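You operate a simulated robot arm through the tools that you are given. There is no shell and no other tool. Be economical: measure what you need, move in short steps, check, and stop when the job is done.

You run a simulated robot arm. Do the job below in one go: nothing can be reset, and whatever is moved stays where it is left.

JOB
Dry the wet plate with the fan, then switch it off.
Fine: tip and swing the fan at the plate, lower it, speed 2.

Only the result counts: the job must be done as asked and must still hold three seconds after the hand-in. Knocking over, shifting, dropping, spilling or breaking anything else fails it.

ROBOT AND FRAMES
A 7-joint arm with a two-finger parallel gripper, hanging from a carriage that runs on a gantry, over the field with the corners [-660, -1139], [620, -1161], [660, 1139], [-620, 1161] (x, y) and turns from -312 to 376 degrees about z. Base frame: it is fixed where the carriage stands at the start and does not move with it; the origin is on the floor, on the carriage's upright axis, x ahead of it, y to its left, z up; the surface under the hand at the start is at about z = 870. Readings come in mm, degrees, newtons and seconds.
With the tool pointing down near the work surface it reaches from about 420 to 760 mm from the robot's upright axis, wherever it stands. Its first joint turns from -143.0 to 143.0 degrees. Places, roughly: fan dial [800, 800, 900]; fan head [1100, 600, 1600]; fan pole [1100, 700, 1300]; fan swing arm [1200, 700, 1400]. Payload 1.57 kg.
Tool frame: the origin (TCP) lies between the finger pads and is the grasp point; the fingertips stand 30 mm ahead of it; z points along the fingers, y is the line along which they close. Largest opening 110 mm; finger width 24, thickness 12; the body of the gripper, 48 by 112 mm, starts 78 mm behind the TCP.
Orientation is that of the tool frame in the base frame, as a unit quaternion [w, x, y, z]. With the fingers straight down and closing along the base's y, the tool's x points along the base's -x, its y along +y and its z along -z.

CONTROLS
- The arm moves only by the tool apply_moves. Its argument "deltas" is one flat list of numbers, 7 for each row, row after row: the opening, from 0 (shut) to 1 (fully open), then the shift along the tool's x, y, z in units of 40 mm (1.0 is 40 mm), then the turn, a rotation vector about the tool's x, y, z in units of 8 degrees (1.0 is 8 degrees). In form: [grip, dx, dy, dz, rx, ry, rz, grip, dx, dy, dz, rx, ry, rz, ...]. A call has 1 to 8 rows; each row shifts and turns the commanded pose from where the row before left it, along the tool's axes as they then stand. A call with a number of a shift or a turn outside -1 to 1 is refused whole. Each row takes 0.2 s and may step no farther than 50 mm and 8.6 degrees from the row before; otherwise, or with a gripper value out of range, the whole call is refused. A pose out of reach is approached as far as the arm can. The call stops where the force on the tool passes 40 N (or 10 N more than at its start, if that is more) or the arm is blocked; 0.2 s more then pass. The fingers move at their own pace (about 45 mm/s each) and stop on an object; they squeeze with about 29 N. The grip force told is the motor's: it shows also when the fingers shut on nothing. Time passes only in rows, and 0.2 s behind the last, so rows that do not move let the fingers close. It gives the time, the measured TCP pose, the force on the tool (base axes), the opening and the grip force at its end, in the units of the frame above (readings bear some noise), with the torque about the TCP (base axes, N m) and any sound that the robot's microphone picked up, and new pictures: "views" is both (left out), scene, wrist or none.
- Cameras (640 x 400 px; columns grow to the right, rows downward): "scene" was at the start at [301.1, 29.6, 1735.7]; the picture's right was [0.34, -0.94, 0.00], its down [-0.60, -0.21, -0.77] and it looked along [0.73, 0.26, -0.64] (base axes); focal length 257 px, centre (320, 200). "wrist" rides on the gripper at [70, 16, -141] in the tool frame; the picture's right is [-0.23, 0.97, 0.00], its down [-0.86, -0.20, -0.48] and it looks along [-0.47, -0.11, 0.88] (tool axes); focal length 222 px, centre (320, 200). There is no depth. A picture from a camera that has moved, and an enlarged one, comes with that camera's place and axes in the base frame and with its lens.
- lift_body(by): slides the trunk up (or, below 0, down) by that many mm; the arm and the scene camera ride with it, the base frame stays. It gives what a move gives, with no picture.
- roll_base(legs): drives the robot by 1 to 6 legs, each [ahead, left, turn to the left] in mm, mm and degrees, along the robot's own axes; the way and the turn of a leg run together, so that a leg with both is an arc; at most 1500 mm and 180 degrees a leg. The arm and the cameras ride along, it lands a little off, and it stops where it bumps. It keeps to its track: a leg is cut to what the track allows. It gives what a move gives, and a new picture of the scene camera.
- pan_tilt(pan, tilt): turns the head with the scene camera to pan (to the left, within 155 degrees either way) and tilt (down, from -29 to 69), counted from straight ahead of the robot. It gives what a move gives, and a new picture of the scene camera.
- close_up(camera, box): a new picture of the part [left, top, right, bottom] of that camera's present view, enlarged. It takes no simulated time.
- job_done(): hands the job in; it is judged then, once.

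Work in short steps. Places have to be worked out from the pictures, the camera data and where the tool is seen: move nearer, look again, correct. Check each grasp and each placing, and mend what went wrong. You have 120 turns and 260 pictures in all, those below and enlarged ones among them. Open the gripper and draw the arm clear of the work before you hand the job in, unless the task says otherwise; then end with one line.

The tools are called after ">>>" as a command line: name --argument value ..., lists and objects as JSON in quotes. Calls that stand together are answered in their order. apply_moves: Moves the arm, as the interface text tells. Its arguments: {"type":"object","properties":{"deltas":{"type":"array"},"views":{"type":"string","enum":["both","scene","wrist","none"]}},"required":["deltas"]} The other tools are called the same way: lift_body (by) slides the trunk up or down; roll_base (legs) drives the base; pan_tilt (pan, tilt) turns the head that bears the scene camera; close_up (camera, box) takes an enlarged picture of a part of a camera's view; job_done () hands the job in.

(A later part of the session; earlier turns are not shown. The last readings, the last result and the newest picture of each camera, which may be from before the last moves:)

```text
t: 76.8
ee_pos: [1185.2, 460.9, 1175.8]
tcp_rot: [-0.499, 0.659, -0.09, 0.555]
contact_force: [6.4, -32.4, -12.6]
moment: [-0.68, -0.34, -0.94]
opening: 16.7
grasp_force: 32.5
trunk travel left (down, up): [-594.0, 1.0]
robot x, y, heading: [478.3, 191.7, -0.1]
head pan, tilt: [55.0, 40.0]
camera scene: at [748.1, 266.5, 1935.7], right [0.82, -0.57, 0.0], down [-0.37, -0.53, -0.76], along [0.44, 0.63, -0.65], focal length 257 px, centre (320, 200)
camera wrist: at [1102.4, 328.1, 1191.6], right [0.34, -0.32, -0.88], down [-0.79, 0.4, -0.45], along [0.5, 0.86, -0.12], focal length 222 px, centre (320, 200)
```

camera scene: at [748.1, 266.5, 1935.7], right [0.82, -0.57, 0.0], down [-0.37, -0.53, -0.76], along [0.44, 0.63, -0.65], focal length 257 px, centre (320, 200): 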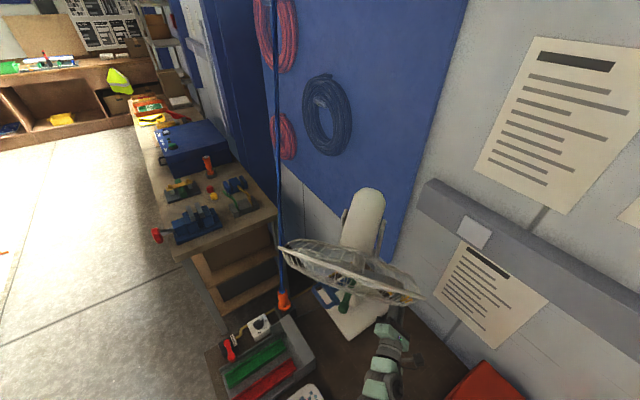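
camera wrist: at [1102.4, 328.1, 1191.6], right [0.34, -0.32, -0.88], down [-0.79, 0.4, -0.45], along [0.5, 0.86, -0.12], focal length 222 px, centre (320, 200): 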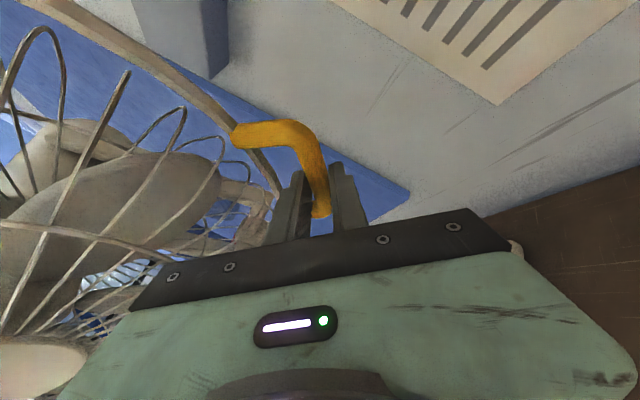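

The handle moved; I estimate azimuth ≈35° and tip ≈28°. Some lateral force has built up, so I continue in three smaller steps with the force watched.

>>> apply_moves --deltas '[0, -0.09, 0.145, 0.345, 0.166, 0.142, 0, 0, -0.09, 0.145, 0.345, 0.166, 0.142, 0, 0, -0.09, 0.145, 0.345, 0.166, 0.142, 0, 0, 0, 0, 0, 0, 0, 0]' --views "both"

```text
t: 77.6
ee_pos: [1224.3, 478.7, 1169.3]
tcp_rot: [-0.519, 0.622, -0.089, 0.58]
contact_force: [7.9, -15.1, 0.9]
moment: [0.29, -0.32, -0.86]
opening: 16.2
grasp_force: 31.9
trunk travel left (down, up): [-594.0, 1.0]
robot x, y, heading: [477.6, 197.5, 0.1]
head pan, tilt: [55.0, 40.0]
stopped in row 3: the force on the tool passed its limit at 47 N (the readings are from after the stop); the commanded pose is now the measured one
camera scene: at [748.6, 266.2, 1936.3], right [0.82, -0.57, 0.0], down [-0.37, -0.53, -0.77], along [0.44, 0.63, -0.64], focal length 257 px, centre (320, 200)
camera wrist: at [1139.7, 344.9, 1171.1], right [0.41, -0.27, -0.87], down [-0.75, 0.44, -0.49], along [0.52, 0.86, -0.03], focal length 222 px, centre (320, 200)
```

scene: 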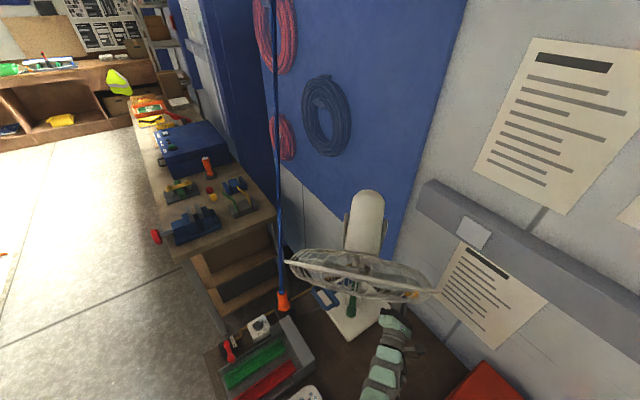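
wrist: 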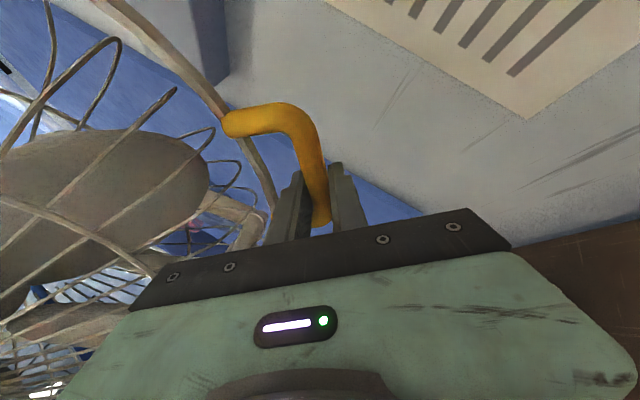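

Stopped by the force limit. I release, back off, and measure the fan again.

>>> apply_moves --deltas '[0.45, 0, 0, 0, 0, 0, 0, 0.45, 0, 0, 0, 0, 0, 0, 0.45, 0, 0, -0.7, 0, 0, 0, 0.45, 0, 0, -0.9, 0, 0, 0, 0.45, 0, 0, -0.9, 0, 0, 0, 0.45, 0, 0, -0.9, 0, 0, 0]' --views "wrist"

>>> roll_base --legs '[[-120, -250, 0]]'

>>> close_up --camera "scene" --box '[200, 120, 440, 270]'

```text
t: 79.0
ee_pos: [1110.5, 412.9, 1139.3]
tcp_rot: [-0.521, 0.623, -0.089, 0.577]
contact_force: [0.3, 0.7, 0.2]
moment: [-0.01, 0.05, 0.06]
opening: 49.4
grasp_force: 0.2
trunk travel left (down, up): [-594.0, 1.0]
robot x, y, heading: [479.9, 197.7, -0.1]
head pan, tilt: [55.0, 40.0]
camera wrist: at [1027.3, 279.0, 1140.2], right [0.41, -0.27, -0.87], down [-0.76, 0.43, -0.49], along [0.51, 0.86, -0.03], focal length 222 px, centre (320, 200)
```

wrist: 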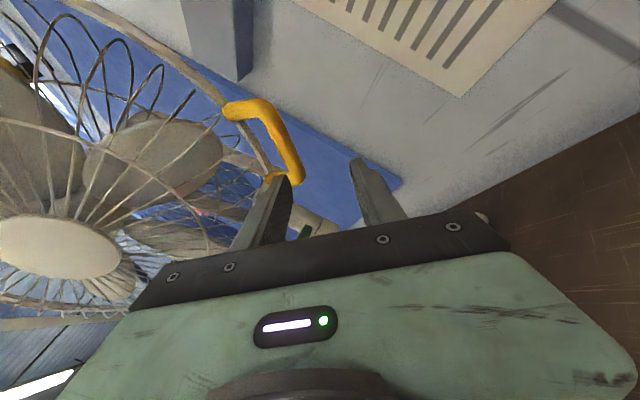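

```text
t: 81.0
ee_pos: [990.9, 154.3, 1140.6]
tcp_rot: [-0.521, 0.622, -0.088, 0.577]
contact_force: [-0.2, 0.0, 1.1]
moment: [-0.01, -0.03, 0.02]
opening: 49.4
grasp_force: 0.1
trunk travel left (down, up): [-594.0, 1.0]
robot x, y, heading: [357.0, -65.3, 0.3]
head pan, tilt: [55.0, 40.0]
camera scene: at [627.2, 7.3, 1936.2], right [0.82, -0.57, 0.0], down [-0.37, -0.53, -0.77], along [0.44, 0.63, -0.64], focal length 257 px, centre (320, 200)
```

scene: 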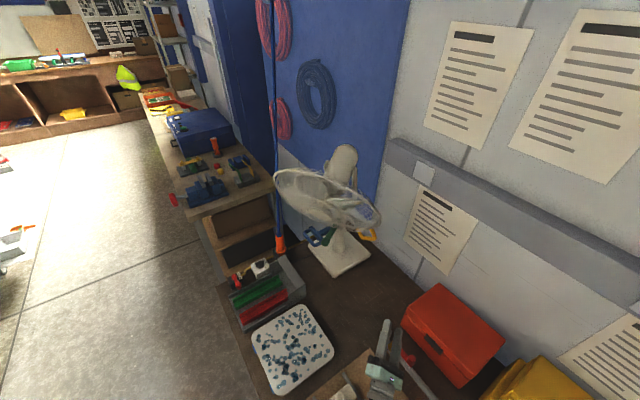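

```text
2.67 times, centred on (320, 195) of scene
camera zoom: at [627.2, 7.3, 1936.2], right [0.82, -0.57, 0.0], down [-0.37, -0.53, -0.77], along [0.44, 0.63, -0.64], focal length 686 px, centre (320, 213)
```

zoom: 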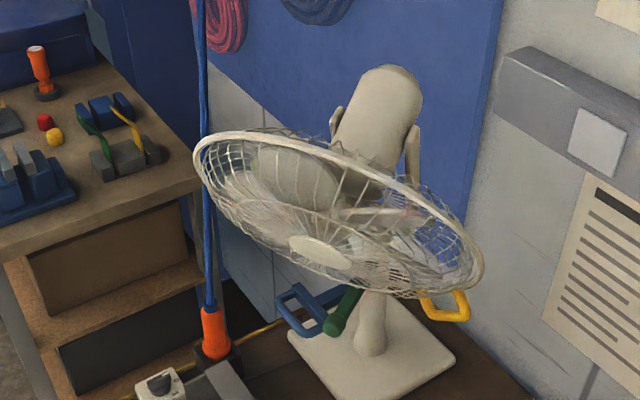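

Hub at (1000,541,1326) and bar at (1180,464,1190) give azimuth ≈31° and tip ≈27°. The handle was dragged back ≈40 mm during my withdrawal, since the fingers hooked it. I will now push the bar with closed fingers instead, so nothing gets dragged.

>>> apply_moves --deltas '[0, 0.4, -0.47, 0, 0, 0, 0, 0, 0.4, -0.47, 0, 0, 0, 0, 0, 0, 0, 0, 0, 0, 0]' --views "none"

>>> roll_base --legs '[[0, 250, 0], [95, 0, 0]]'

>>> apply_moves --deltas '[0, 0, 0, 0, 0, 0, 0]' --views "wrist"

```text
t: 81.8
ee_pos: [980.1, 147.1, 1188.5]
tcp_rot: [-0.522, 0.622, -0.086, 0.577]
contact_force: [0.6, 0.0, -0.3]
moment: [-0.01, 0.03, 0.02]
opening: 0.0
grasp_force: 11.4
trunk travel left (down, up): [-594.0, 1.0]
robot x, y, heading: [355.5, -63.9, -0.0]
head pan, tilt: [55.0, 40.0]
```

```text
t: 84.4
ee_pos: [1072.0, 403.4, 1188.5]
tcp_rot: [-0.524, 0.622, -0.085, 0.575]
contact_force: [-0.2, -0.3, 0.7]
moment: [0.02, -0.01, 0.0]
opening: 0.0
grasp_force: 21.9
trunk travel left (down, up): [-594.0, 1.0]
robot x, y, heading: [449.5, 187.1, 0.5]
head pan, tilt: [55.0, 40.0]
camera scene: at [719.5, 261.5, 1936.2], right [0.82, -0.57, 0.0], down [-0.36, -0.53, -0.77], along [0.43, 0.63, -0.64], focal length 257 px, centre (320, 200)
```

scene: 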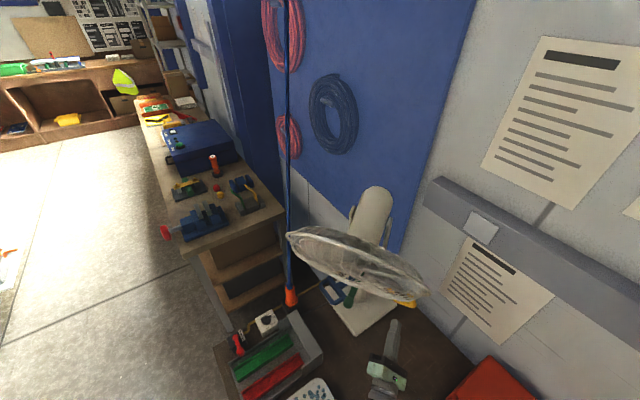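

```text
t: 84.8
ee_pos: [1071.9, 403.8, 1187.9]
tcp_rot: [-0.524, 0.622, -0.086, 0.576]
contact_force: [0.1, 0.3, 0.7]
moment: [-0.02, 0.02, -0.02]
opening: 0.0
grasp_force: 21.3
trunk travel left (down, up): [-594.0, 1.0]
robot x, y, heading: [450.8, 188.4, 0.3]
head pan, tilt: [55.0, 40.0]
camera wrist: at [989.5, 268.3, 1190.1], right [0.41, -0.26, -0.87], down [-0.76, 0.43, -0.49], along [0.5, 0.86, -0.02], focal length 222 px, centre (320, 200)
```

wrist: 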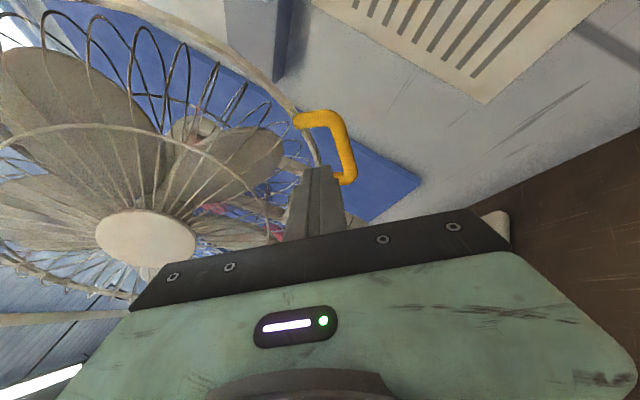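

The bar centre is at (1178,464,1191). I centre the closed fingertips on it and advance to near contact.

>>> apply_moves --deltas '[0, -0.18, 0.57, 0, 0, 0, 0, 0, 0, 0, 0.7, 0, 0, 0, 0, 0, 0, 0.7, 0, 0, 0, 0, 0, 0, 0.45, 0, 0, 0]' --views "wrist"

```text
t: 85.8
ee_pos: [1142.9, 441.1, 1183.4]
tcp_rot: [-0.524, 0.622, -0.085, 0.576]
contact_force: [-0.1, -1.1, -0.1]
moment: [0.01, 0.0, -0.02]
opening: 0.0
grasp_force: 21.0
trunk travel left (down, up): [-594.0, 1.0]
robot x, y, heading: [449.9, 189.5, 0.6]
head pan, tilt: [55.0, 40.0]
camera wrist: at [1059.7, 306.1, 1184.9], right [0.41, -0.26, -0.87], down [-0.76, 0.43, -0.49], along [0.5, 0.86, -0.02], focal length 222 px, centre (320, 200)
```

wrist: 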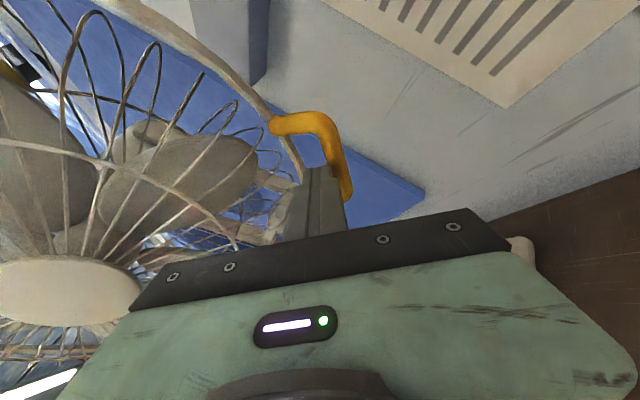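

The fingertip is slightly on the inner side of the bar; I shift 12 mm outward and push back in 10 mm steps.

>>> apply_moves --deltas '[0, 0, 0.32, 0, 0, 0, 0, 0, -0.06, 0.07, 0.25, 0, 0, 0, 0, -0.06, 0.07, 0.25, 0, 0, 0, 0, -0.06, 0.07, 0.25, 0, 0, 0]' --views "wrist"

```text
t: 86.8
ee_pos: [1175.3, 450.3, 1169.8]
tcp_rot: [-0.524, 0.622, -0.084, 0.576]
contact_force: [-0.2, -1.0, -0.7]
moment: [0.02, -0.02, 0.03]
opening: 0.0
grasp_force: 21.4
trunk travel left (down, up): [-594.0, 1.0]
robot x, y, heading: [450.4, 188.1, 0.3]
head pan, tilt: [55.0, 40.0]
camera wrist: at [1092.6, 316.4, 1170.1], right [0.41, -0.26, -0.87], down [-0.76, 0.43, -0.49], along [0.5, 0.86, -0.02], focal length 222 px, centre (320, 200)
```

wrist: 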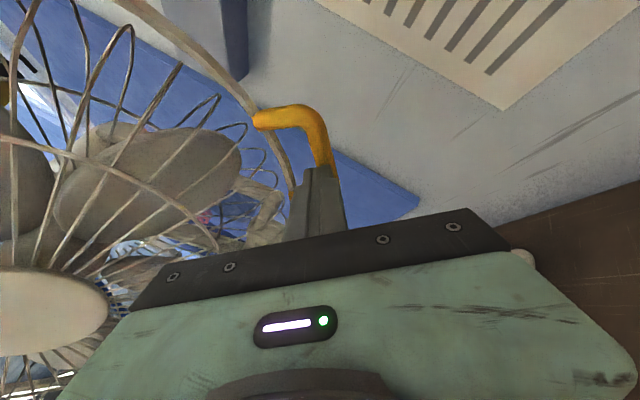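

>>> apply_moves --deltas '[0, -0.05, 0.06, 0.25, 0, 0, 0, 0, -0.05, 0.06, 0.25, 0, 0, 0, 0, -0.05, 0.06, 0.25, 0, 0, 0, 0, -0.05, 0.06, 0.25, 0, 0, 0]' --views "wrist"

```text
t: 87.8
ee_pos: [1208.3, 475.7, 1164.8]
tcp_rot: [-0.525, 0.622, -0.084, 0.575]
contact_force: [-0.5, 0.4, -0.4]
moment: [-0.01, 0.01, -0.01]
opening: 0.1
grasp_force: 21.4
trunk travel left (down, up): [-594.0, 1.0]
robot x, y, heading: [450.1, 188.5, 0.6]
head pan, tilt: [55.0, 40.0]
camera wrist: at [1125.6, 341.6, 1165.4], right [0.41, -0.26, -0.87], down [-0.76, 0.43, -0.49], along [0.5, 0.86, -0.03], focal length 222 px, centre (320, 200)
```

wrist: 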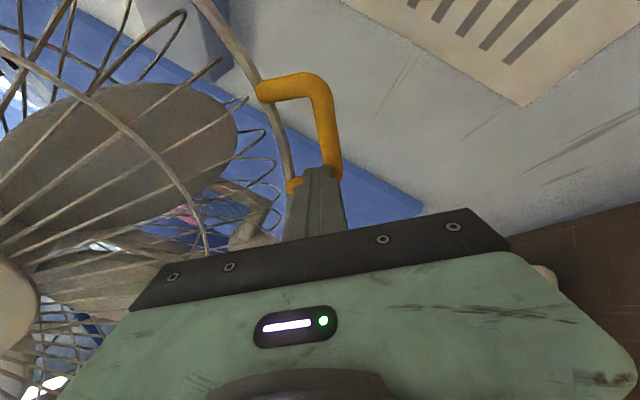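

No contact force yet; I check with the scene camera where the fingers are relative to the bar.

>>> pan_tilt --pan 40 --tilt 45

>>> close_up --camera "scene" --box '[240, 130, 440, 300]'

```text
t: 88.6
ee_pos: [1207.7, 475.5, 1164.7]
tcp_rot: [-0.525, 0.621, -0.085, 0.575]
contact_force: [-0.1, -0.2, 0.5]
moment: [-0.01, 0.03, 0.02]
opening: 0.0
grasp_force: 22.0
trunk travel left (down, up): [-594.0, 1.0]
robot x, y, heading: [450.3, 187.7, 1.0]
head pan, tilt: [40.0, 45.0]
camera scene: at [733.1, 244.3, 1928.9], right [0.65, -0.76, 0.0], down [-0.54, -0.46, -0.71], along [0.54, 0.46, -0.71], focal length 257 px, centre (320, 200)
```

scene: 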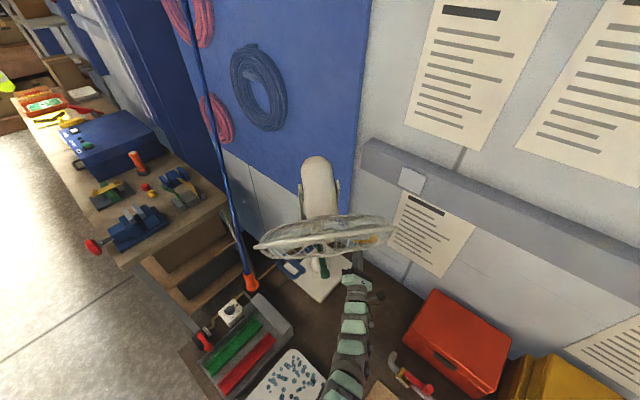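

```text
2.35 times, centred on (340, 215) of scene
camera zoom: at [733.1, 244.3, 1928.9], right [0.65, -0.76, 0.0], down [-0.54, -0.46, -0.71], along [0.54, 0.46, -0.71], focal length 606 px, centre (273, 165)
```

zoom: 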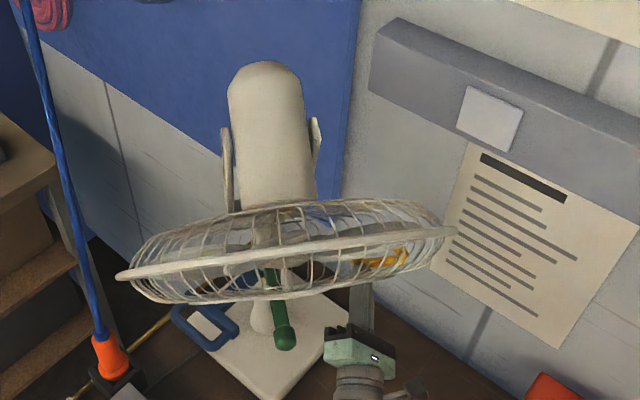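

The ring is now seen nearly edge-on: tip ≈36°, azimuth ≈35°, so the push does work. I keep pushing in small steps.

>>> apply_moves --deltas '[0, -0.05, 0.06, 0.25, 0, 0, 0, 0, -0.05, 0.06, 0.25, 0, 0, 0, 0, -0.05, 0.06, 0.25, 0, 0, 0]' --views "both"

>>> close_up --camera "scene" --box '[240, 130, 440, 300]'

```text
t: 89.4
ee_pos: [1231.0, 488.9, 1162.3]
tcp_rot: [-0.524, 0.622, -0.086, 0.575]
contact_force: [-13.4, -10.2, 0.7]
moment: [0.0, 0.02, -0.08]
opening: 0.1
grasp_force: 20.8
trunk travel left (down, up): [-594.0, 1.0]
robot x, y, heading: [451.2, 186.2, 0.5]
head pan, tilt: [40.0, 45.0]
camera scene: at [732.5, 243.6, 1928.5], right [0.65, -0.76, 0.0], down [-0.54, -0.46, -0.71], along [0.54, 0.46, -0.71], focal length 257 px, centre (320, 200)
camera wrist: at [1148.5, 355.6, 1162.9], right [0.41, -0.27, -0.87], down [-0.76, 0.43, -0.49], along [0.5, 0.86, -0.03], focal length 222 px, centre (320, 200)
```

scene: 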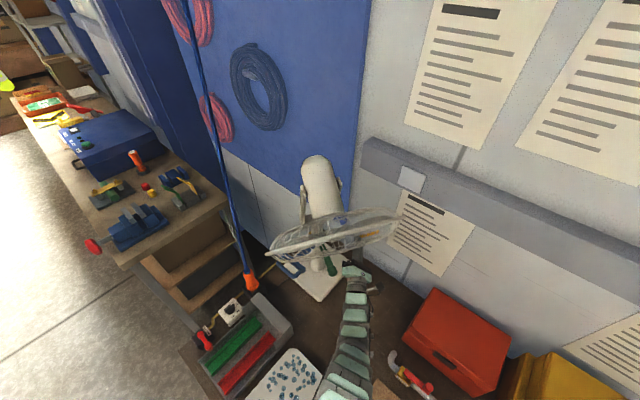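
wrist: 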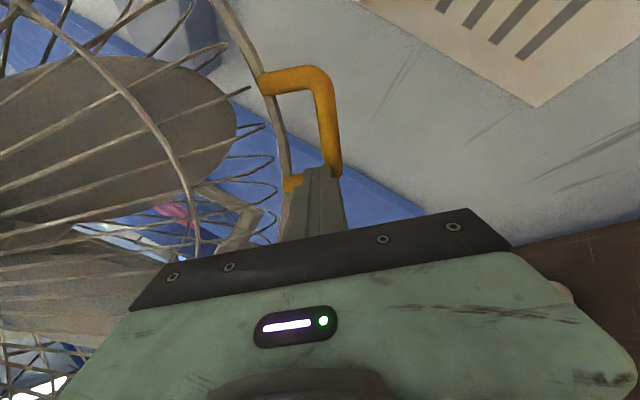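

```text
2.35 times, centred on (340, 215) of scene
camera zoom: at [732.5, 243.6, 1928.5], right [0.65, -0.76, 0.0], down [-0.54, -0.46, -0.71], along [0.54, 0.46, -0.71], focal length 606 px, centre (273, 165)
```

zoom: 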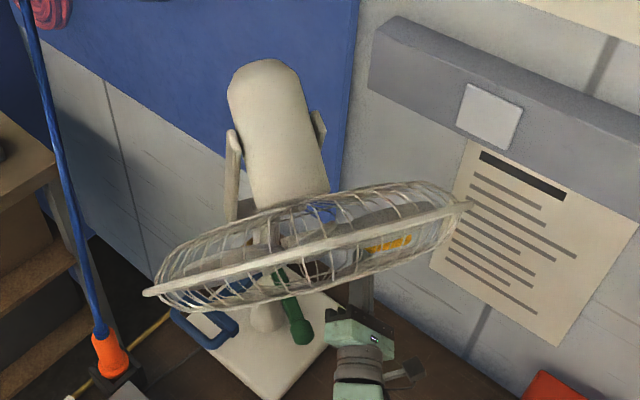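

Now it mostly swings (≈45°), so the tip may be at its end stop. I withdraw straight and measure again.

>>> apply_moves --deltas '[0, 0, 0, -0.9, 0, 0, 0, 0, 0, 0, -0.9, 0, 0, 0, 0, 0, 0, -0.9, 0, 0, 0, 0, 0, 0, -0.9, 0, 0, 0]' --views "wrist"

>>> roll_base --legs '[[-100, -350, 0]]'

>>> close_up --camera "scene" --box '[160, 40, 360, 200]'

```text
t: 90.4
ee_pos: [1118.4, 411.9, 1132.5]
tcp_rot: [-0.523, 0.621, -0.085, 0.577]
contact_force: [0.2, -0.3, 0.5]
moment: [-0.02, 0.05, 0.0]
opening: 0.0
grasp_force: 21.2
trunk travel left (down, up): [-594.0, 1.0]
robot x, y, heading: [452.3, 189.2, 0.7]
head pan, tilt: [40.0, 45.0]
camera wrist: at [1035.6, 276.9, 1133.3], right [0.41, -0.26, -0.87], down [-0.76, 0.43, -0.49], along [0.5, 0.86, -0.02], focal length 222 px, centre (320, 200)
```

wrist: 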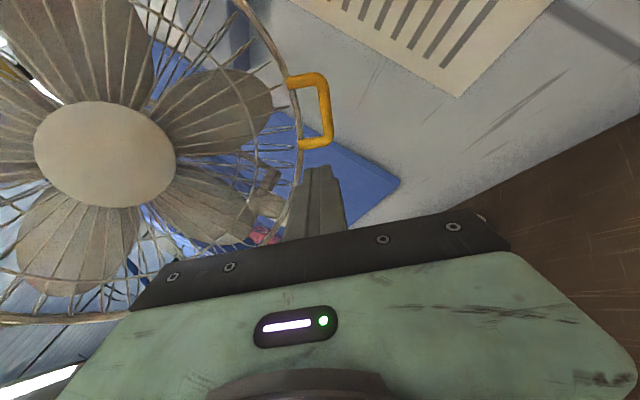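

```text
t: 92.7
ee_pos: [1020.9, 50.8, 1131.2]
tcp_rot: [-0.519, 0.621, -0.09, 0.58]
contact_force: [-0.2, -0.3, 0.0]
moment: [0.03, -0.04, -0.01]
opening: 0.0
grasp_force: 21.1
trunk travel left (down, up): [-594.0, 1.0]
robot x, y, heading: [350.6, -161.0, -0.7]
head pan, tilt: [40.0, 45.0]
camera scene: at [634.3, -109.3, 1928.9], right [0.64, -0.77, 0.0], down [-0.54, -0.45, -0.71], along [0.54, 0.45, -0.71], focal length 257 px, centre (320, 200)
```

scene: 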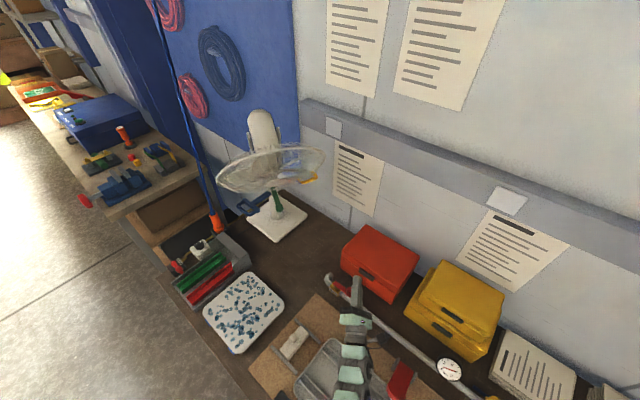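

```text
2.50 times, centred on (260, 120) of scene
camera zoom: at [634.3, -109.3, 1928.9], right [0.64, -0.77, 0.0], down [-0.54, -0.45, -0.71], along [0.54, 0.45, -0.71], focal length 643 px, centre (470, 400)
```

zoom: 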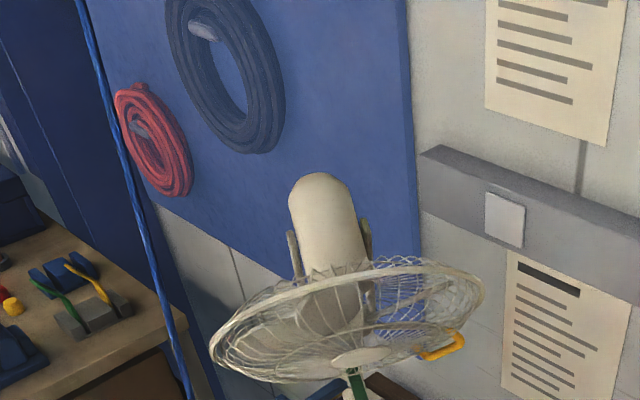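

Now azimuth ≈60° (knob ≈(1096,505,1145), hub ≈(1089,490,1305)), tip ≈33°. I will swing it back with the green knob to ≈33°, then add tip by a purely vertical push, which causes no swing. First I level the tool and drive in front of the knob.

>>> apply_moves --deltas '[0.6, 0, 0, 0, -0.57, -0.49, 0, 0.6, 0, 0, 0, -0.57, -0.49, 0, 0.6, 0, 0, 0, 0.49, -0.57, 0, 0.6, 0, 0, 0, 0.49, -0.57, 0, 0.6, 0.23, -0.27, 0, 0, 0, 0]' --views "none"

>>> roll_base --legs '[[0, 375, 0]]'

>>> apply_moves --deltas '[0.6, 0, 0, 0, 0, 0, 0]' --views "both"

```text
t: 93.9
ee_pos: [1020.9, 52.5, 1145.5]
tcp_rot: [-0.526, 0.704, -0.026, 0.476]
contact_force: [0.0, 0.1, 0.3]
moment: [0.0, 0.0, 0.02]
opening: 66.0
grasp_force: 0.0
trunk travel left (down, up): [-594.0, 1.0]
robot x, y, heading: [349.1, -160.6, -0.4]
head pan, tilt: [40.0, 45.0]
```

```text
t: 96.3
ee_pos: [1023.7, 428.4, 1144.6]
tcp_rot: [-0.527, 0.704, -0.026, 0.475]
contact_force: [0.2, 0.9, -0.3]
moment: [-0.03, -0.01, -0.02]
opening: 65.8
grasp_force: 0.1
trunk travel left (down, up): [-594.0, 1.0]
robot x, y, heading: [355.4, 215.9, -0.5]
head pan, tilt: [40.0, 45.0]
camera scene: at [637.2, 267.7, 1928.9], right [0.64, -0.77, 0.0], down [-0.55, -0.45, -0.71], along [0.55, 0.45, -0.71], focal length 257 px, centre (320, 200)
```

scene: 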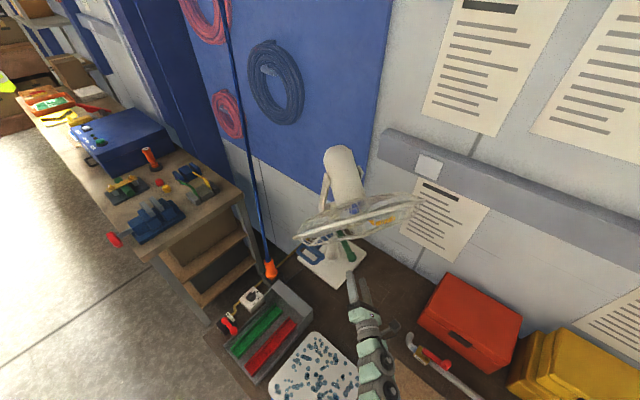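

```text
t: 96.7
ee_pos: [1023.7, 428.9, 1144.3]
tcp_rot: [-0.526, 0.704, -0.026, 0.477]
contact_force: [-0.4, 0.9, 0.0]
moment: [-0.02, 0.0, 0.01]
opening: 66.0
grasp_force: 0.0
trunk travel left (down, up): [-594.0, 1.0]
robot x, y, heading: [350.9, 216.0, -0.6]
head pan, tilt: [40.0, 45.0]
camera scene: at [637.2, 267.7, 1928.9], right [0.64, -0.77, 0.0], down [-0.55, -0.45, -0.71], along [0.55, 0.45, -0.71], focal length 257 px, centre (320, 200)
camera wrist: at [972.1, 283.0, 1175.8], right [0.33, -0.31, -0.89], down [-0.89, 0.21, -0.4], along [0.31, 0.93, -0.21], focal length 222 px, centre (320, 200)
```

scene: 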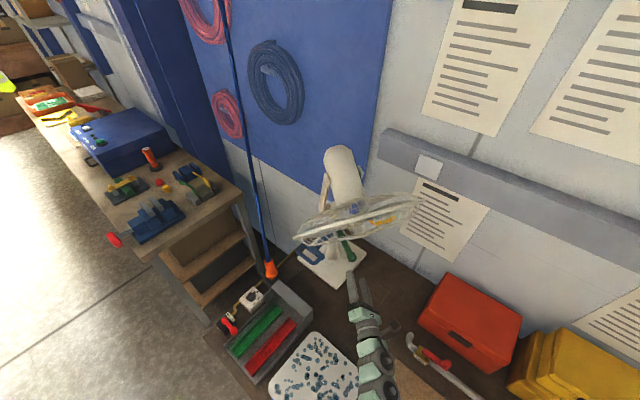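
wrist: 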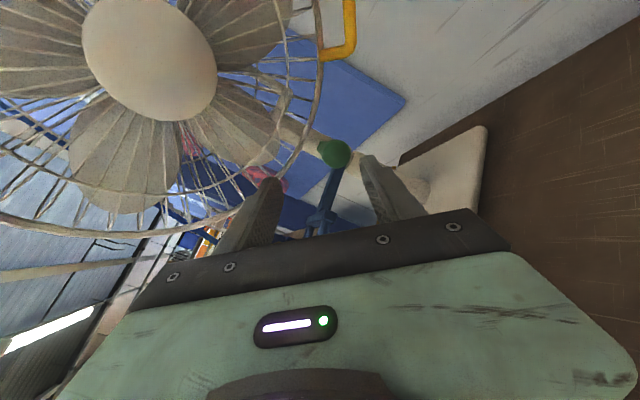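

The knob is straight ahead, ≈104 mm. I advance and grip it.

>>> apply_moves --deltas '[0.6, -0.03, 0.2, 0.85, 0, 0, 0, 0.6, 0, 0, 0.85, 0, 0, 0, 0.6, 0, 0, 0.85, 0, 0, 0, 0, 0, 0, 0, 0, 0, 0, 0, 0, 0, 0, 0, 0, 0, 0, 0, 0, 0, 0, 0, 0]' --views "wrist"

```text
t: 98.1
ee_pos: [1097.0, 498.2, 1135.6]
tcp_rot: [-0.524, 0.706, -0.027, 0.476]
contact_force: [1.6, -4.2, -11.7]
moment: [0.16, -0.3, -0.16]
opening: 32.5
grasp_force: 21.8
trunk travel left (down, up): [-594.0, 1.0]
robot x, y, heading: [354.2, 214.6, -0.7]
head pan, tilt: [40.0, 45.0]
camera wrist: at [1044.6, 352.9, 1167.8], right [0.33, -0.31, -0.89], down [-0.89, 0.21, -0.4], along [0.31, 0.93, -0.21], focal length 222 px, centre (320, 200)
```

wrist: 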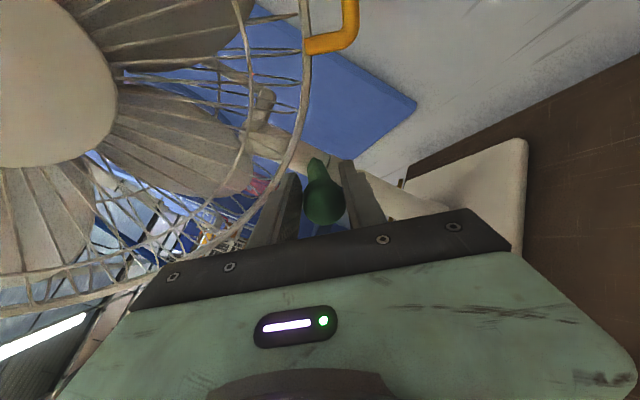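

Held; azimuth ≈61°. I swing back by ≈28° along the arc.

>>> apply_moves --deltas '[0, 0, 0, 0, 0, 0, 0, 0, -0.32, -0.275, -0.094, -0.46, 0.538, 0, 0, -0.32, -0.275, -0.094, -0.46, 0.538, 0, 0, -0.32, -0.275, -0.094, -0.46, 0.538, 0, 0, -0.32, -0.275, -0.094, -0.46, 0.538, 0, 0, -0.32, -0.275, -0.094, -0.46, 0.538, 0, 0, 0, 0, 0, 0, 0, 0]' --views "both"

```text
t: 99.7
ee_pos: [1035.7, 559.6, 1140.0]
tcp_rot: [-0.393, 0.678, -0.199, 0.589]
contact_force: [19.4, 9.5, -10.0]
moment: [0.45, -0.75, -0.05]
opening: 32.4
grasp_force: 40.7
trunk travel left (down, up): [-594.0, 1.0]
robot x, y, heading: [352.0, 217.7, -0.5]
head pan, tilt: [40.0, 45.0]
camera scene: at [637.8, 267.8, 1929.3], right [0.64, -0.77, 0.0], down [-0.54, -0.45, -0.71], along [0.55, 0.45, -0.71], focal length 257 px, centre (320, 200)
camera wrist: at [921.4, 456.0, 1172.2], right [0.14, -0.43, -0.89], down [-0.69, 0.61, -0.4], along [0.71, 0.67, -0.21], focal length 222 px, centre (320, 200)
```

scene: 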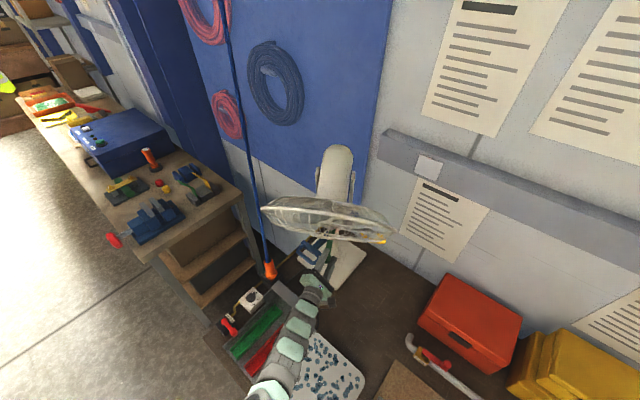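
wrist: 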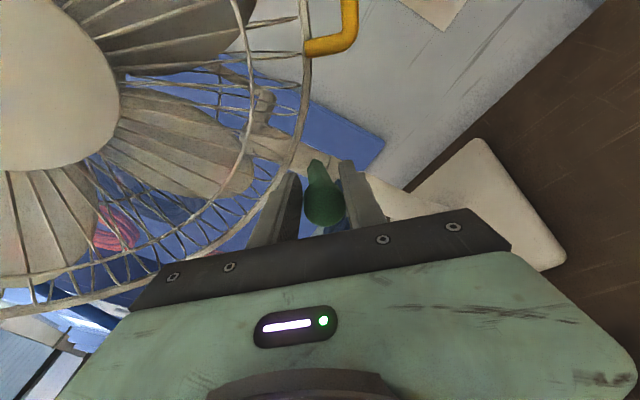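

Azimuth now ≈32°. I release, withdraw, and measure the tip.

>>> apply_moves --deltas '[0.7, 0, 0, 0, 0, 0, 0, 0.7, 0, 0, 0, 0, 0, 0, 0.7, 0, 0, -0.3, 0, 0, 0, 0.7, 0, 0, -0.8, 0, 0, 0, 0.7, 0, 0, -0.9, 0, 0, 0, 0.7, 0, 0, -0.9, 0, 0, 0]' --views "both"

>>> close_up --camera "scene" --box '[240, 130, 420, 280]'

```text
t: 101.1
ee_pos: [926.0, 522.1, 1142.8]
tcp_rot: [-0.394, 0.677, -0.2, 0.588]
contact_force: [-0.1, 0.1, 0.5]
moment: [-0.02, 0.01, 0.02]
opening: 77.0
grasp_force: 0.1
trunk travel left (down, up): [-594.0, 1.0]
robot x, y, heading: [355.0, 213.0, -0.2]
head pan, tilt: [40.0, 45.0]
camera scene: at [637.2, 267.6, 1929.0], right [0.64, -0.77, 0.0], down [-0.55, -0.45, -0.71], along [0.55, 0.45, -0.71], focal length 257 px, centre (320, 200)
camera wrist: at [811.1, 419.2, 1174.3], right [0.14, -0.43, -0.89], down [-0.69, 0.6, -0.4], along [0.71, 0.67, -0.21], focal length 222 px, centre (320, 200)
```

scene: 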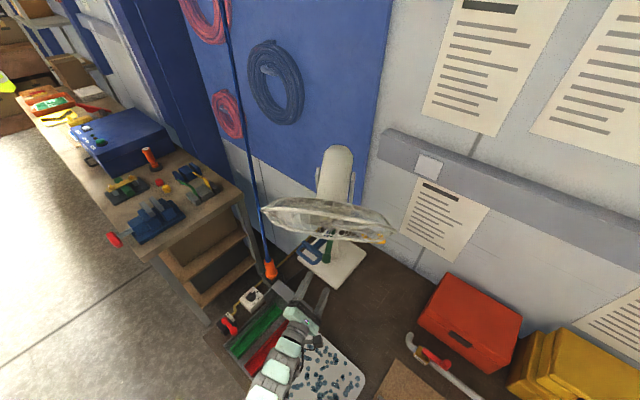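
wrist: 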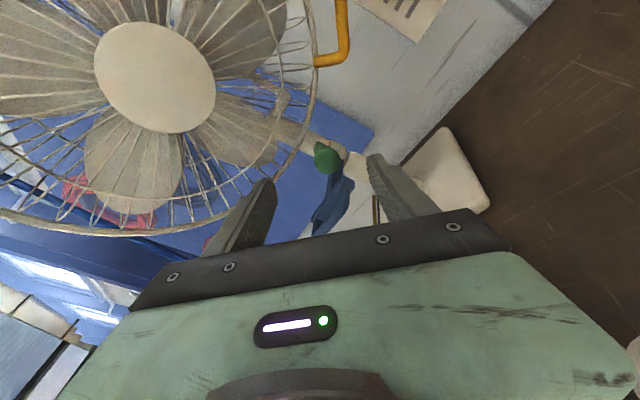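

```text
2.67 times, centred on (330, 205) of scene
camera zoom: at [637.2, 267.6, 1929.0], right [0.64, -0.77, 0.0], down [-0.55, -0.45, -0.71], along [0.55, 0.45, -0.71], focal length 686 px, centre (293, 187)
```

zoom: 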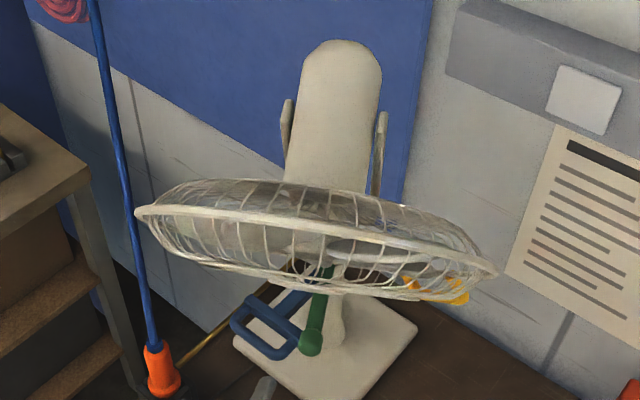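

Tip ≈33–34°, azimuth ≈31°. The plate needs ≈45°, so I try a vertical push on the upper-right rim (≈(1068,422,1441)). First I move clear to the right and see how high the hand can go.

>>> roll_base --legs '[[60, -270, 0]]'

>>> apply_moves --deltas '[0, 0.65, -0.76, 0, 0, 0, 0, 0, 0.65, -0.76, 0, 0, 0, 0, 0, 0.65, -0.76, 0, 0, 0, 0, 0, 0.65, -0.76, 0, 0, 0, 0, 0, 0.65, -0.76, 0, 0, 0, 0, 0, 0.65, -0.76, 0, 0, 0, 0, 0, 0.65, -0.76, 0, 0, 0, 0, 0, 0.65, -0.76, 0, 0, 0, 0]' --views "none"

```text
t: 103.0
ee_pos: [984.8, 251.6, 1141.4]
tcp_rot: [-0.394, 0.678, -0.199, 0.588]
contact_force: [-0.7, 0.5, 0.2]
moment: [0.0, -0.01, 0.01]
opening: 77.0
grasp_force: 0.1
trunk travel left (down, up): [-594.0, 1.0]
robot x, y, heading: [408.9, -50.0, -0.7]
head pan, tilt: [40.0, 45.0]
camera scene: at [694.5, -3.7, 1928.9], right [0.64, -0.77, 0.0], down [-0.55, -0.45, -0.71], along [0.55, 0.45, -0.71], focal length 257 px, centre (320, 200)
```

scene: 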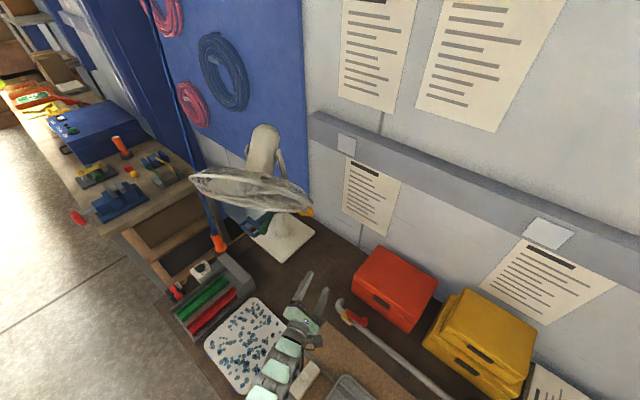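

```text
t: 104.8
ee_pos: [983.2, 250.2, 1451.8]
tcp_rot: [-0.391, 0.678, -0.198, 0.59]
contact_force: [0.9, -0.3, -0.6]
moment: [0.03, -0.07, 0.01]
opening: 0.2
grasp_force: 21.5
out of reach, approached as far as the arm can: row 8
trunk travel left (down, up): [-594.0, 1.0]
robot x, y, heading: [409.2, -54.0, -0.7]
head pan, tilt: [40.0, 45.0]
```

The hand reaches z ≈1452, enough for the rim at about 30° up from its right side. I take pictures to locate the rim.

>>> pan_tilt --pan 55 --tilt 35

>>> apply_moves --deltas '[0, 0, 0, 0, 0, 0, 0]' --views "wrist"

>>> close_up --camera "scene" --box '[200, 90, 400, 250]'

```text
t: 105.6
ee_pos: [985.0, 250.7, 1453.7]
tcp_rot: [-0.391, 0.677, -0.196, 0.592]
contact_force: [0.0, -0.8, -0.3]
moment: [0.04, 0.02, 0.03]
opening: 0.0
grasp_force: 21.1
trunk travel left (down, up): [-594.0, 1.0]
robot x, y, heading: [411.5, -53.2, -0.7]
head pan, tilt: [55.0, 35.0]
camera scene: at [682.9, 16.3, 1943.7], right [0.81, -0.58, 0.0], down [-0.33, -0.47, -0.82], along [0.48, 0.67, -0.57], focal length 257 px, centre (320, 200)
```

scene: 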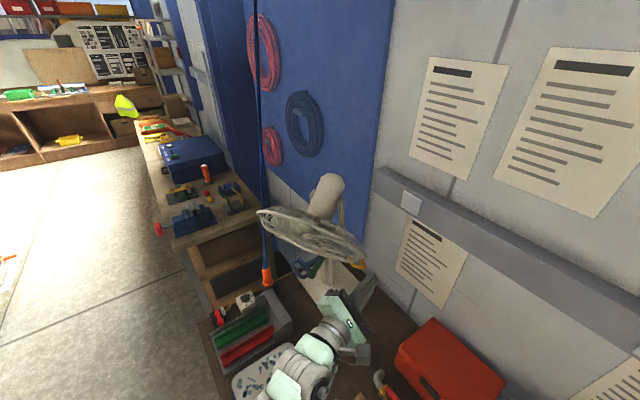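

```text
t: 106.0
ee_pos: [984.4, 250.3, 1450.2]
tcp_rot: [-0.393, 0.678, -0.2, 0.588]
contact_force: [-0.1, 0.1, -0.4]
moment: [0.01, 0.02, 0.04]
opening: 0.0
grasp_force: 21.7
trunk travel left (down, up): [-594.0, 1.0]
robot x, y, heading: [407.0, -55.6, -0.5]
head pan, tilt: [55.0, 35.0]
camera wrist: at [870.2, 147.5, 1483.2], right [0.14, -0.43, -0.89], down [-0.69, 0.61, -0.4], along [0.71, 0.67, -0.21], focal length 222 px, centre (320, 200)
```

wrist: 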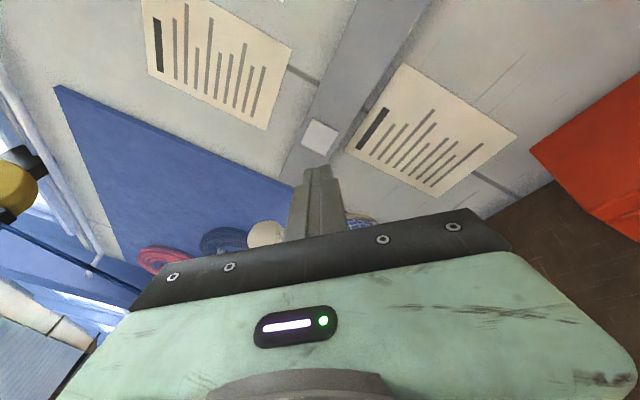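

```text
2.50 times, centred on (300, 170) of scene
camera zoom: at [682.9, 16.3, 1943.7], right [0.81, -0.58, 0.0], down [-0.33, -0.47, -0.82], along [0.48, 0.67, -0.57], focal length 643 px, centre (370, 275)
```

zoom: 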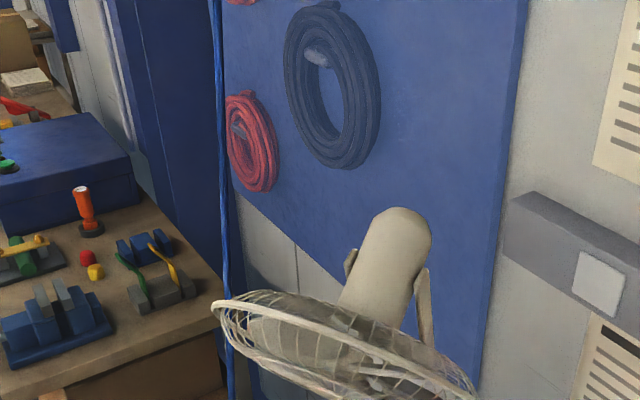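

The rim prediction matches the picture. I yaw the closed fingers to ≈60° so they cross the rim, and then drive closer at z ≈1450, above the rim.

>>> apply_moves --deltas '[0, 0, 0, 0, 0.7, -0.82, 0, 0, 0, 0, 0, 0.7, -0.82, 0, 0, 0, 0, 0, 0.7, -0.82, 0, 0, 0, 0, 0, 0.7, -0.82, 0, 0, 0, 0, 0, 0.7, -0.82, 0]' --views "none"

>>> roll_base --legs '[[70, 90, 0]]'

>>> apply_moves --deltas '[0, 0, 0, 0, 0, 0, 0]' --views "wrist"

>>> close_up --camera "scene" --box '[220, 120, 420, 280]'

```text
t: 107.2
ee_pos: [995.4, 258.0, 1426.7]
tcp_rot: [-0.576, 0.703, 0.057, 0.413]
contact_force: [0.0, -0.4, 0.3]
moment: [-0.02, -0.03, 0.02]
opening: 0.2
grasp_force: 21.6
out of reach, approached as far as the arm can: row 1, 2
trunk travel left (down, up): [-594.0, 1.0]
robot x, y, heading: [407.3, -55.2, -1.0]
head pan, tilt: [55.0, 35.0]
```

```text
t: 108.4
ee_pos: [1063.2, 348.3, 1425.7]
tcp_rot: [-0.577, 0.703, 0.058, 0.411]
contact_force: [-0.1, -1.0, -0.4]
moment: [0.0, 0.02, -0.01]
opening: 0.0
grasp_force: 20.8
trunk travel left (down, up): [-594.0, 1.0]
robot x, y, heading: [479.3, 36.7, -0.7]
head pan, tilt: [55.0, 35.0]
camera scene: at [752.5, 105.5, 1943.7], right [0.81, -0.58, 0.0], down [-0.33, -0.47, -0.82], along [0.48, 0.67, -0.57], focal length 257 px, centre (320, 200)
```

scene: 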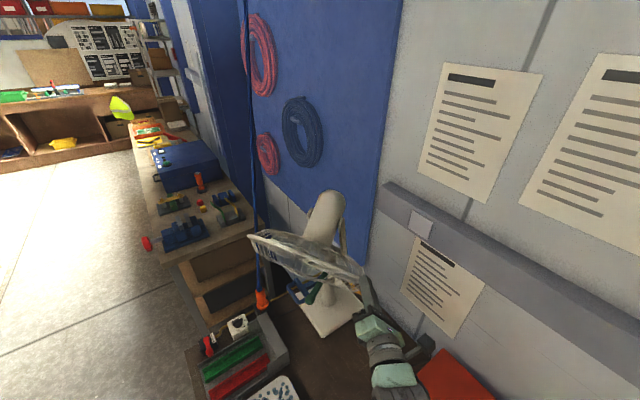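

```text
t: 108.8
ee_pos: [1062.8, 347.8, 1424.3]
tcp_rot: [-0.577, 0.704, 0.057, 0.411]
contact_force: [-0.8, -1.5, -0.3]
moment: [-0.02, 0.01, 0.0]
opening: 0.1
grasp_force: 21.1
trunk travel left (down, up): [-594.0, 1.0]
robot x, y, heading: [482.7, 32.7, -0.7]
head pan, tilt: [55.0, 35.0]
camera wrist: at [1046.8, 193.9, 1457.4], right [0.39, -0.23, -0.89], down [-0.92, -0.01, -0.4], along [0.08, 0.97, -0.21], focal length 222 px, centre (320, 200)
```

wrist: 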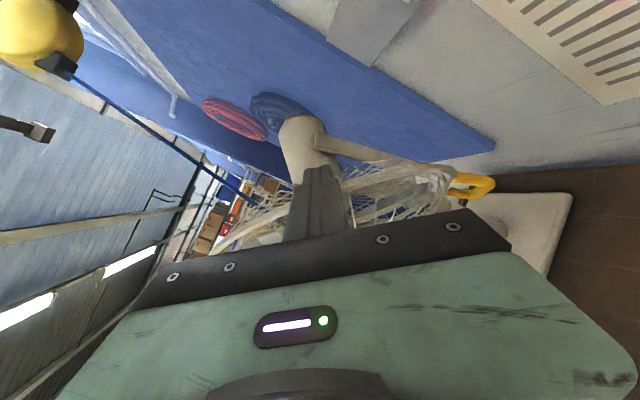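

```text
2.50 times, centred on (320, 200) of scene
camera zoom: at [752.6, 105.5, 1943.7], right [0.81, -0.58, 0.0], down [-0.33, -0.47, -0.82], along [0.48, 0.67, -0.57], focal length 643 px, centre (320, 200)
```

zoom: 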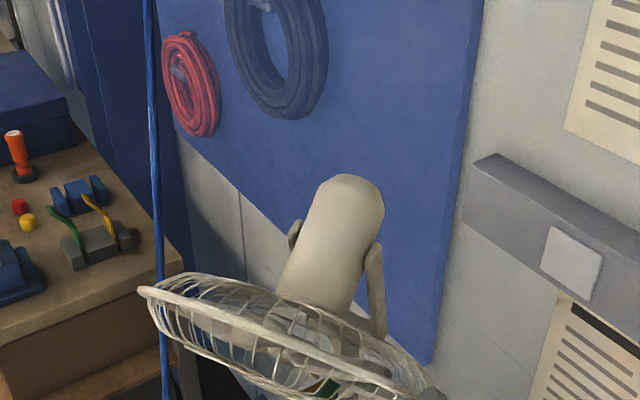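

I raise the fingers and advance over the rim.

>>> apply_moves --deltas '[0, 0.4, -0.47, 0, 0, 0, 0, 0, 0.2, -0.23, 0, 0, 0, 0]' --views "none"

>>> apply_moves --deltas '[0, 0, 0, 0.5, 0, 0, 0, 0, 0, 0, 0.5, 0, 0, 0, 0, 0, 0, 0.4, 0, 0, 0]' --views "both"

>>> close_up --camera "scene" --box '[280, 180, 420, 290]'

```text
t: 109.4
ee_pos: [1063.5, 346.8, 1462.9]
tcp_rot: [-0.577, 0.704, 0.058, 0.41]
contact_force: [-0.1, -0.3, 0.7]
moment: [0.03, -0.06, -0.04]
opening: 0.0
grasp_force: 21.3
trunk travel left (down, up): [-594.0, 1.0]
robot x, y, heading: [481.6, 32.8, -0.7]
head pan, tilt: [55.0, 35.0]
```

```text
t: 110.2
ee_pos: [1093.0, 396.1, 1461.4]
tcp_rot: [-0.577, 0.704, 0.059, 0.411]
contact_force: [0.2, 0.5, 0.0]
moment: [0.01, -0.03, 0.01]
opening: 0.0
grasp_force: 21.5
trunk travel left (down, up): [-594.0, 1.0]
robot x, y, heading: [477.8, 34.5, -0.4]
head pan, tilt: [55.0, 35.0]
camera scene: at [752.6, 105.4, 1943.7], right [0.81, -0.58, 0.0], down [-0.33, -0.47, -0.82], along [0.48, 0.67, -0.57], focal length 257 px, centre (320, 200)
camera wrist: at [1076.8, 241.0, 1493.5], right [0.39, -0.23, -0.89], down [-0.92, -0.01, -0.4], along [0.08, 0.97, -0.21], focal length 222 px, centre (320, 200)
```

scene: 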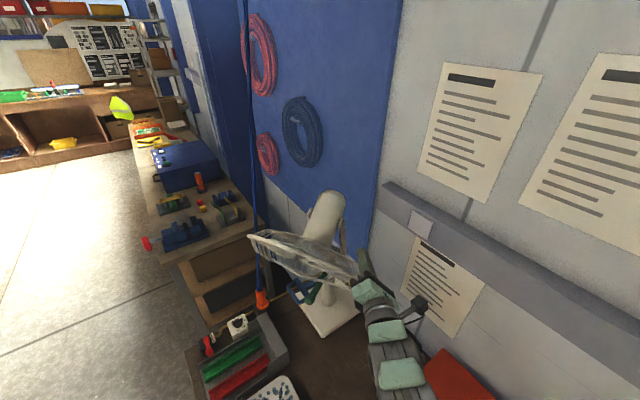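
wrist: 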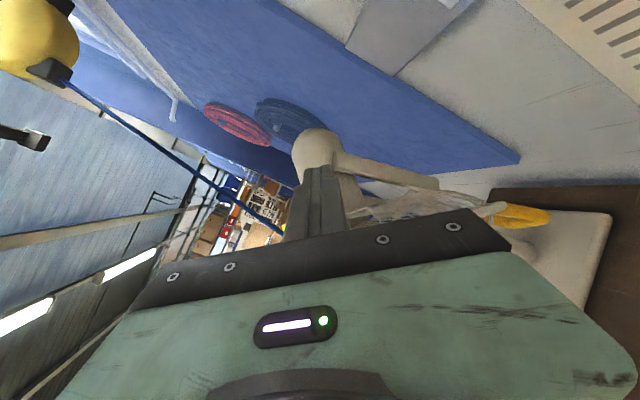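

```text
3.64 times, centred on (350, 235) of scene
camera zoom: at [752.6, 105.4, 1943.7], right [0.81, -0.58, 0.0], down [-0.33, -0.47, -0.82], along [0.48, 0.67, -0.57], focal length 936 px, centre (211, 73)
```

zoom: 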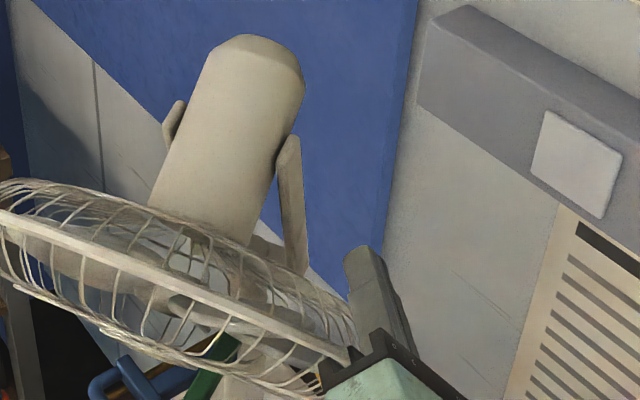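

The fingers lie above the right end of the rim. I advance 15 mm more and press down in small steps.

>>> apply_moves --deltas '[0, 0, 0, 0.4, 0, 0, 0, 0, -0.16, 0.19, 0, 0, 0, 0, 0, -0.16, 0.19, 0, 0, 0, 0, 0, -0.16, 0.19, 0, 0, 0, 0, 0, -0.16, 0.19, 0, 0, 0, 0]' --views "none"

>>> close_up --camera "scene" --box '[280, 180, 420, 290]'

```text
t: 111.4
ee_pos: [1103.0, 408.5, 1423.4]
tcp_rot: [-0.578, 0.703, 0.058, 0.41]
contact_force: [1.4, 0.8, 0.2]
moment: [0.03, 0.0, -0.01]
opening: 0.0
grasp_force: 21.0
trunk travel left (down, up): [-594.0, 1.0]
robot x, y, heading: [479.2, 32.2, -0.4]
head pan, tilt: [55.0, 35.0]
```

```text
3.64 times, centred on (350, 235) of scene
camera zoom: at [752.6, 105.5, 1943.7], right [0.81, -0.58, 0.0], down [-0.33, -0.47, -0.82], along [0.48, 0.67, -0.57], focal length 936 px, centre (211, 73)
```

zoom: 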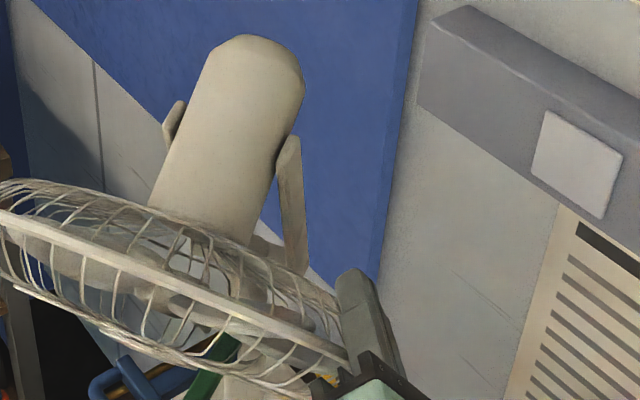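

>>> apply_moves --deltas '[0, -0.16, 0.19, 0, 0, 0, 0, 0, -0.16, 0.19, 0, 0, 0, 0, 0, -0.16, 0.19, 0, 0, 0, 0, 0, -0.16, 0.19, 0, 0, 0, 0]' --views "none"

>>> close_up --camera "scene" --box '[280, 180, 420, 290]'

```text
t: 112.4
ee_pos: [1101.9, 409.2, 1382.3]
tcp_rot: [-0.577, 0.704, 0.058, 0.41]
contact_force: [0.0, -1.1, 1.9]
moment: [-0.01, 0.07, 0.03]
opening: 0.0
grasp_force: 21.6
trunk travel left (down, up): [-594.0, 1.0]
robot x, y, heading: [477.5, 37.8, -0.8]
head pan, tilt: [55.0, 35.0]
```

```text
3.64 times, centred on (350, 235) of scene
camera zoom: at [752.6, 105.5, 1943.8], right [0.81, -0.58, 0.0], down [-0.33, -0.47, -0.82], along [0.48, 0.67, -0.57], focal length 936 px, centre (211, 73)
```

zoom: 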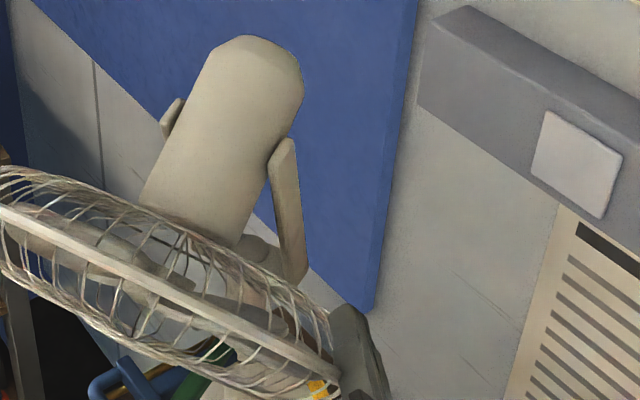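

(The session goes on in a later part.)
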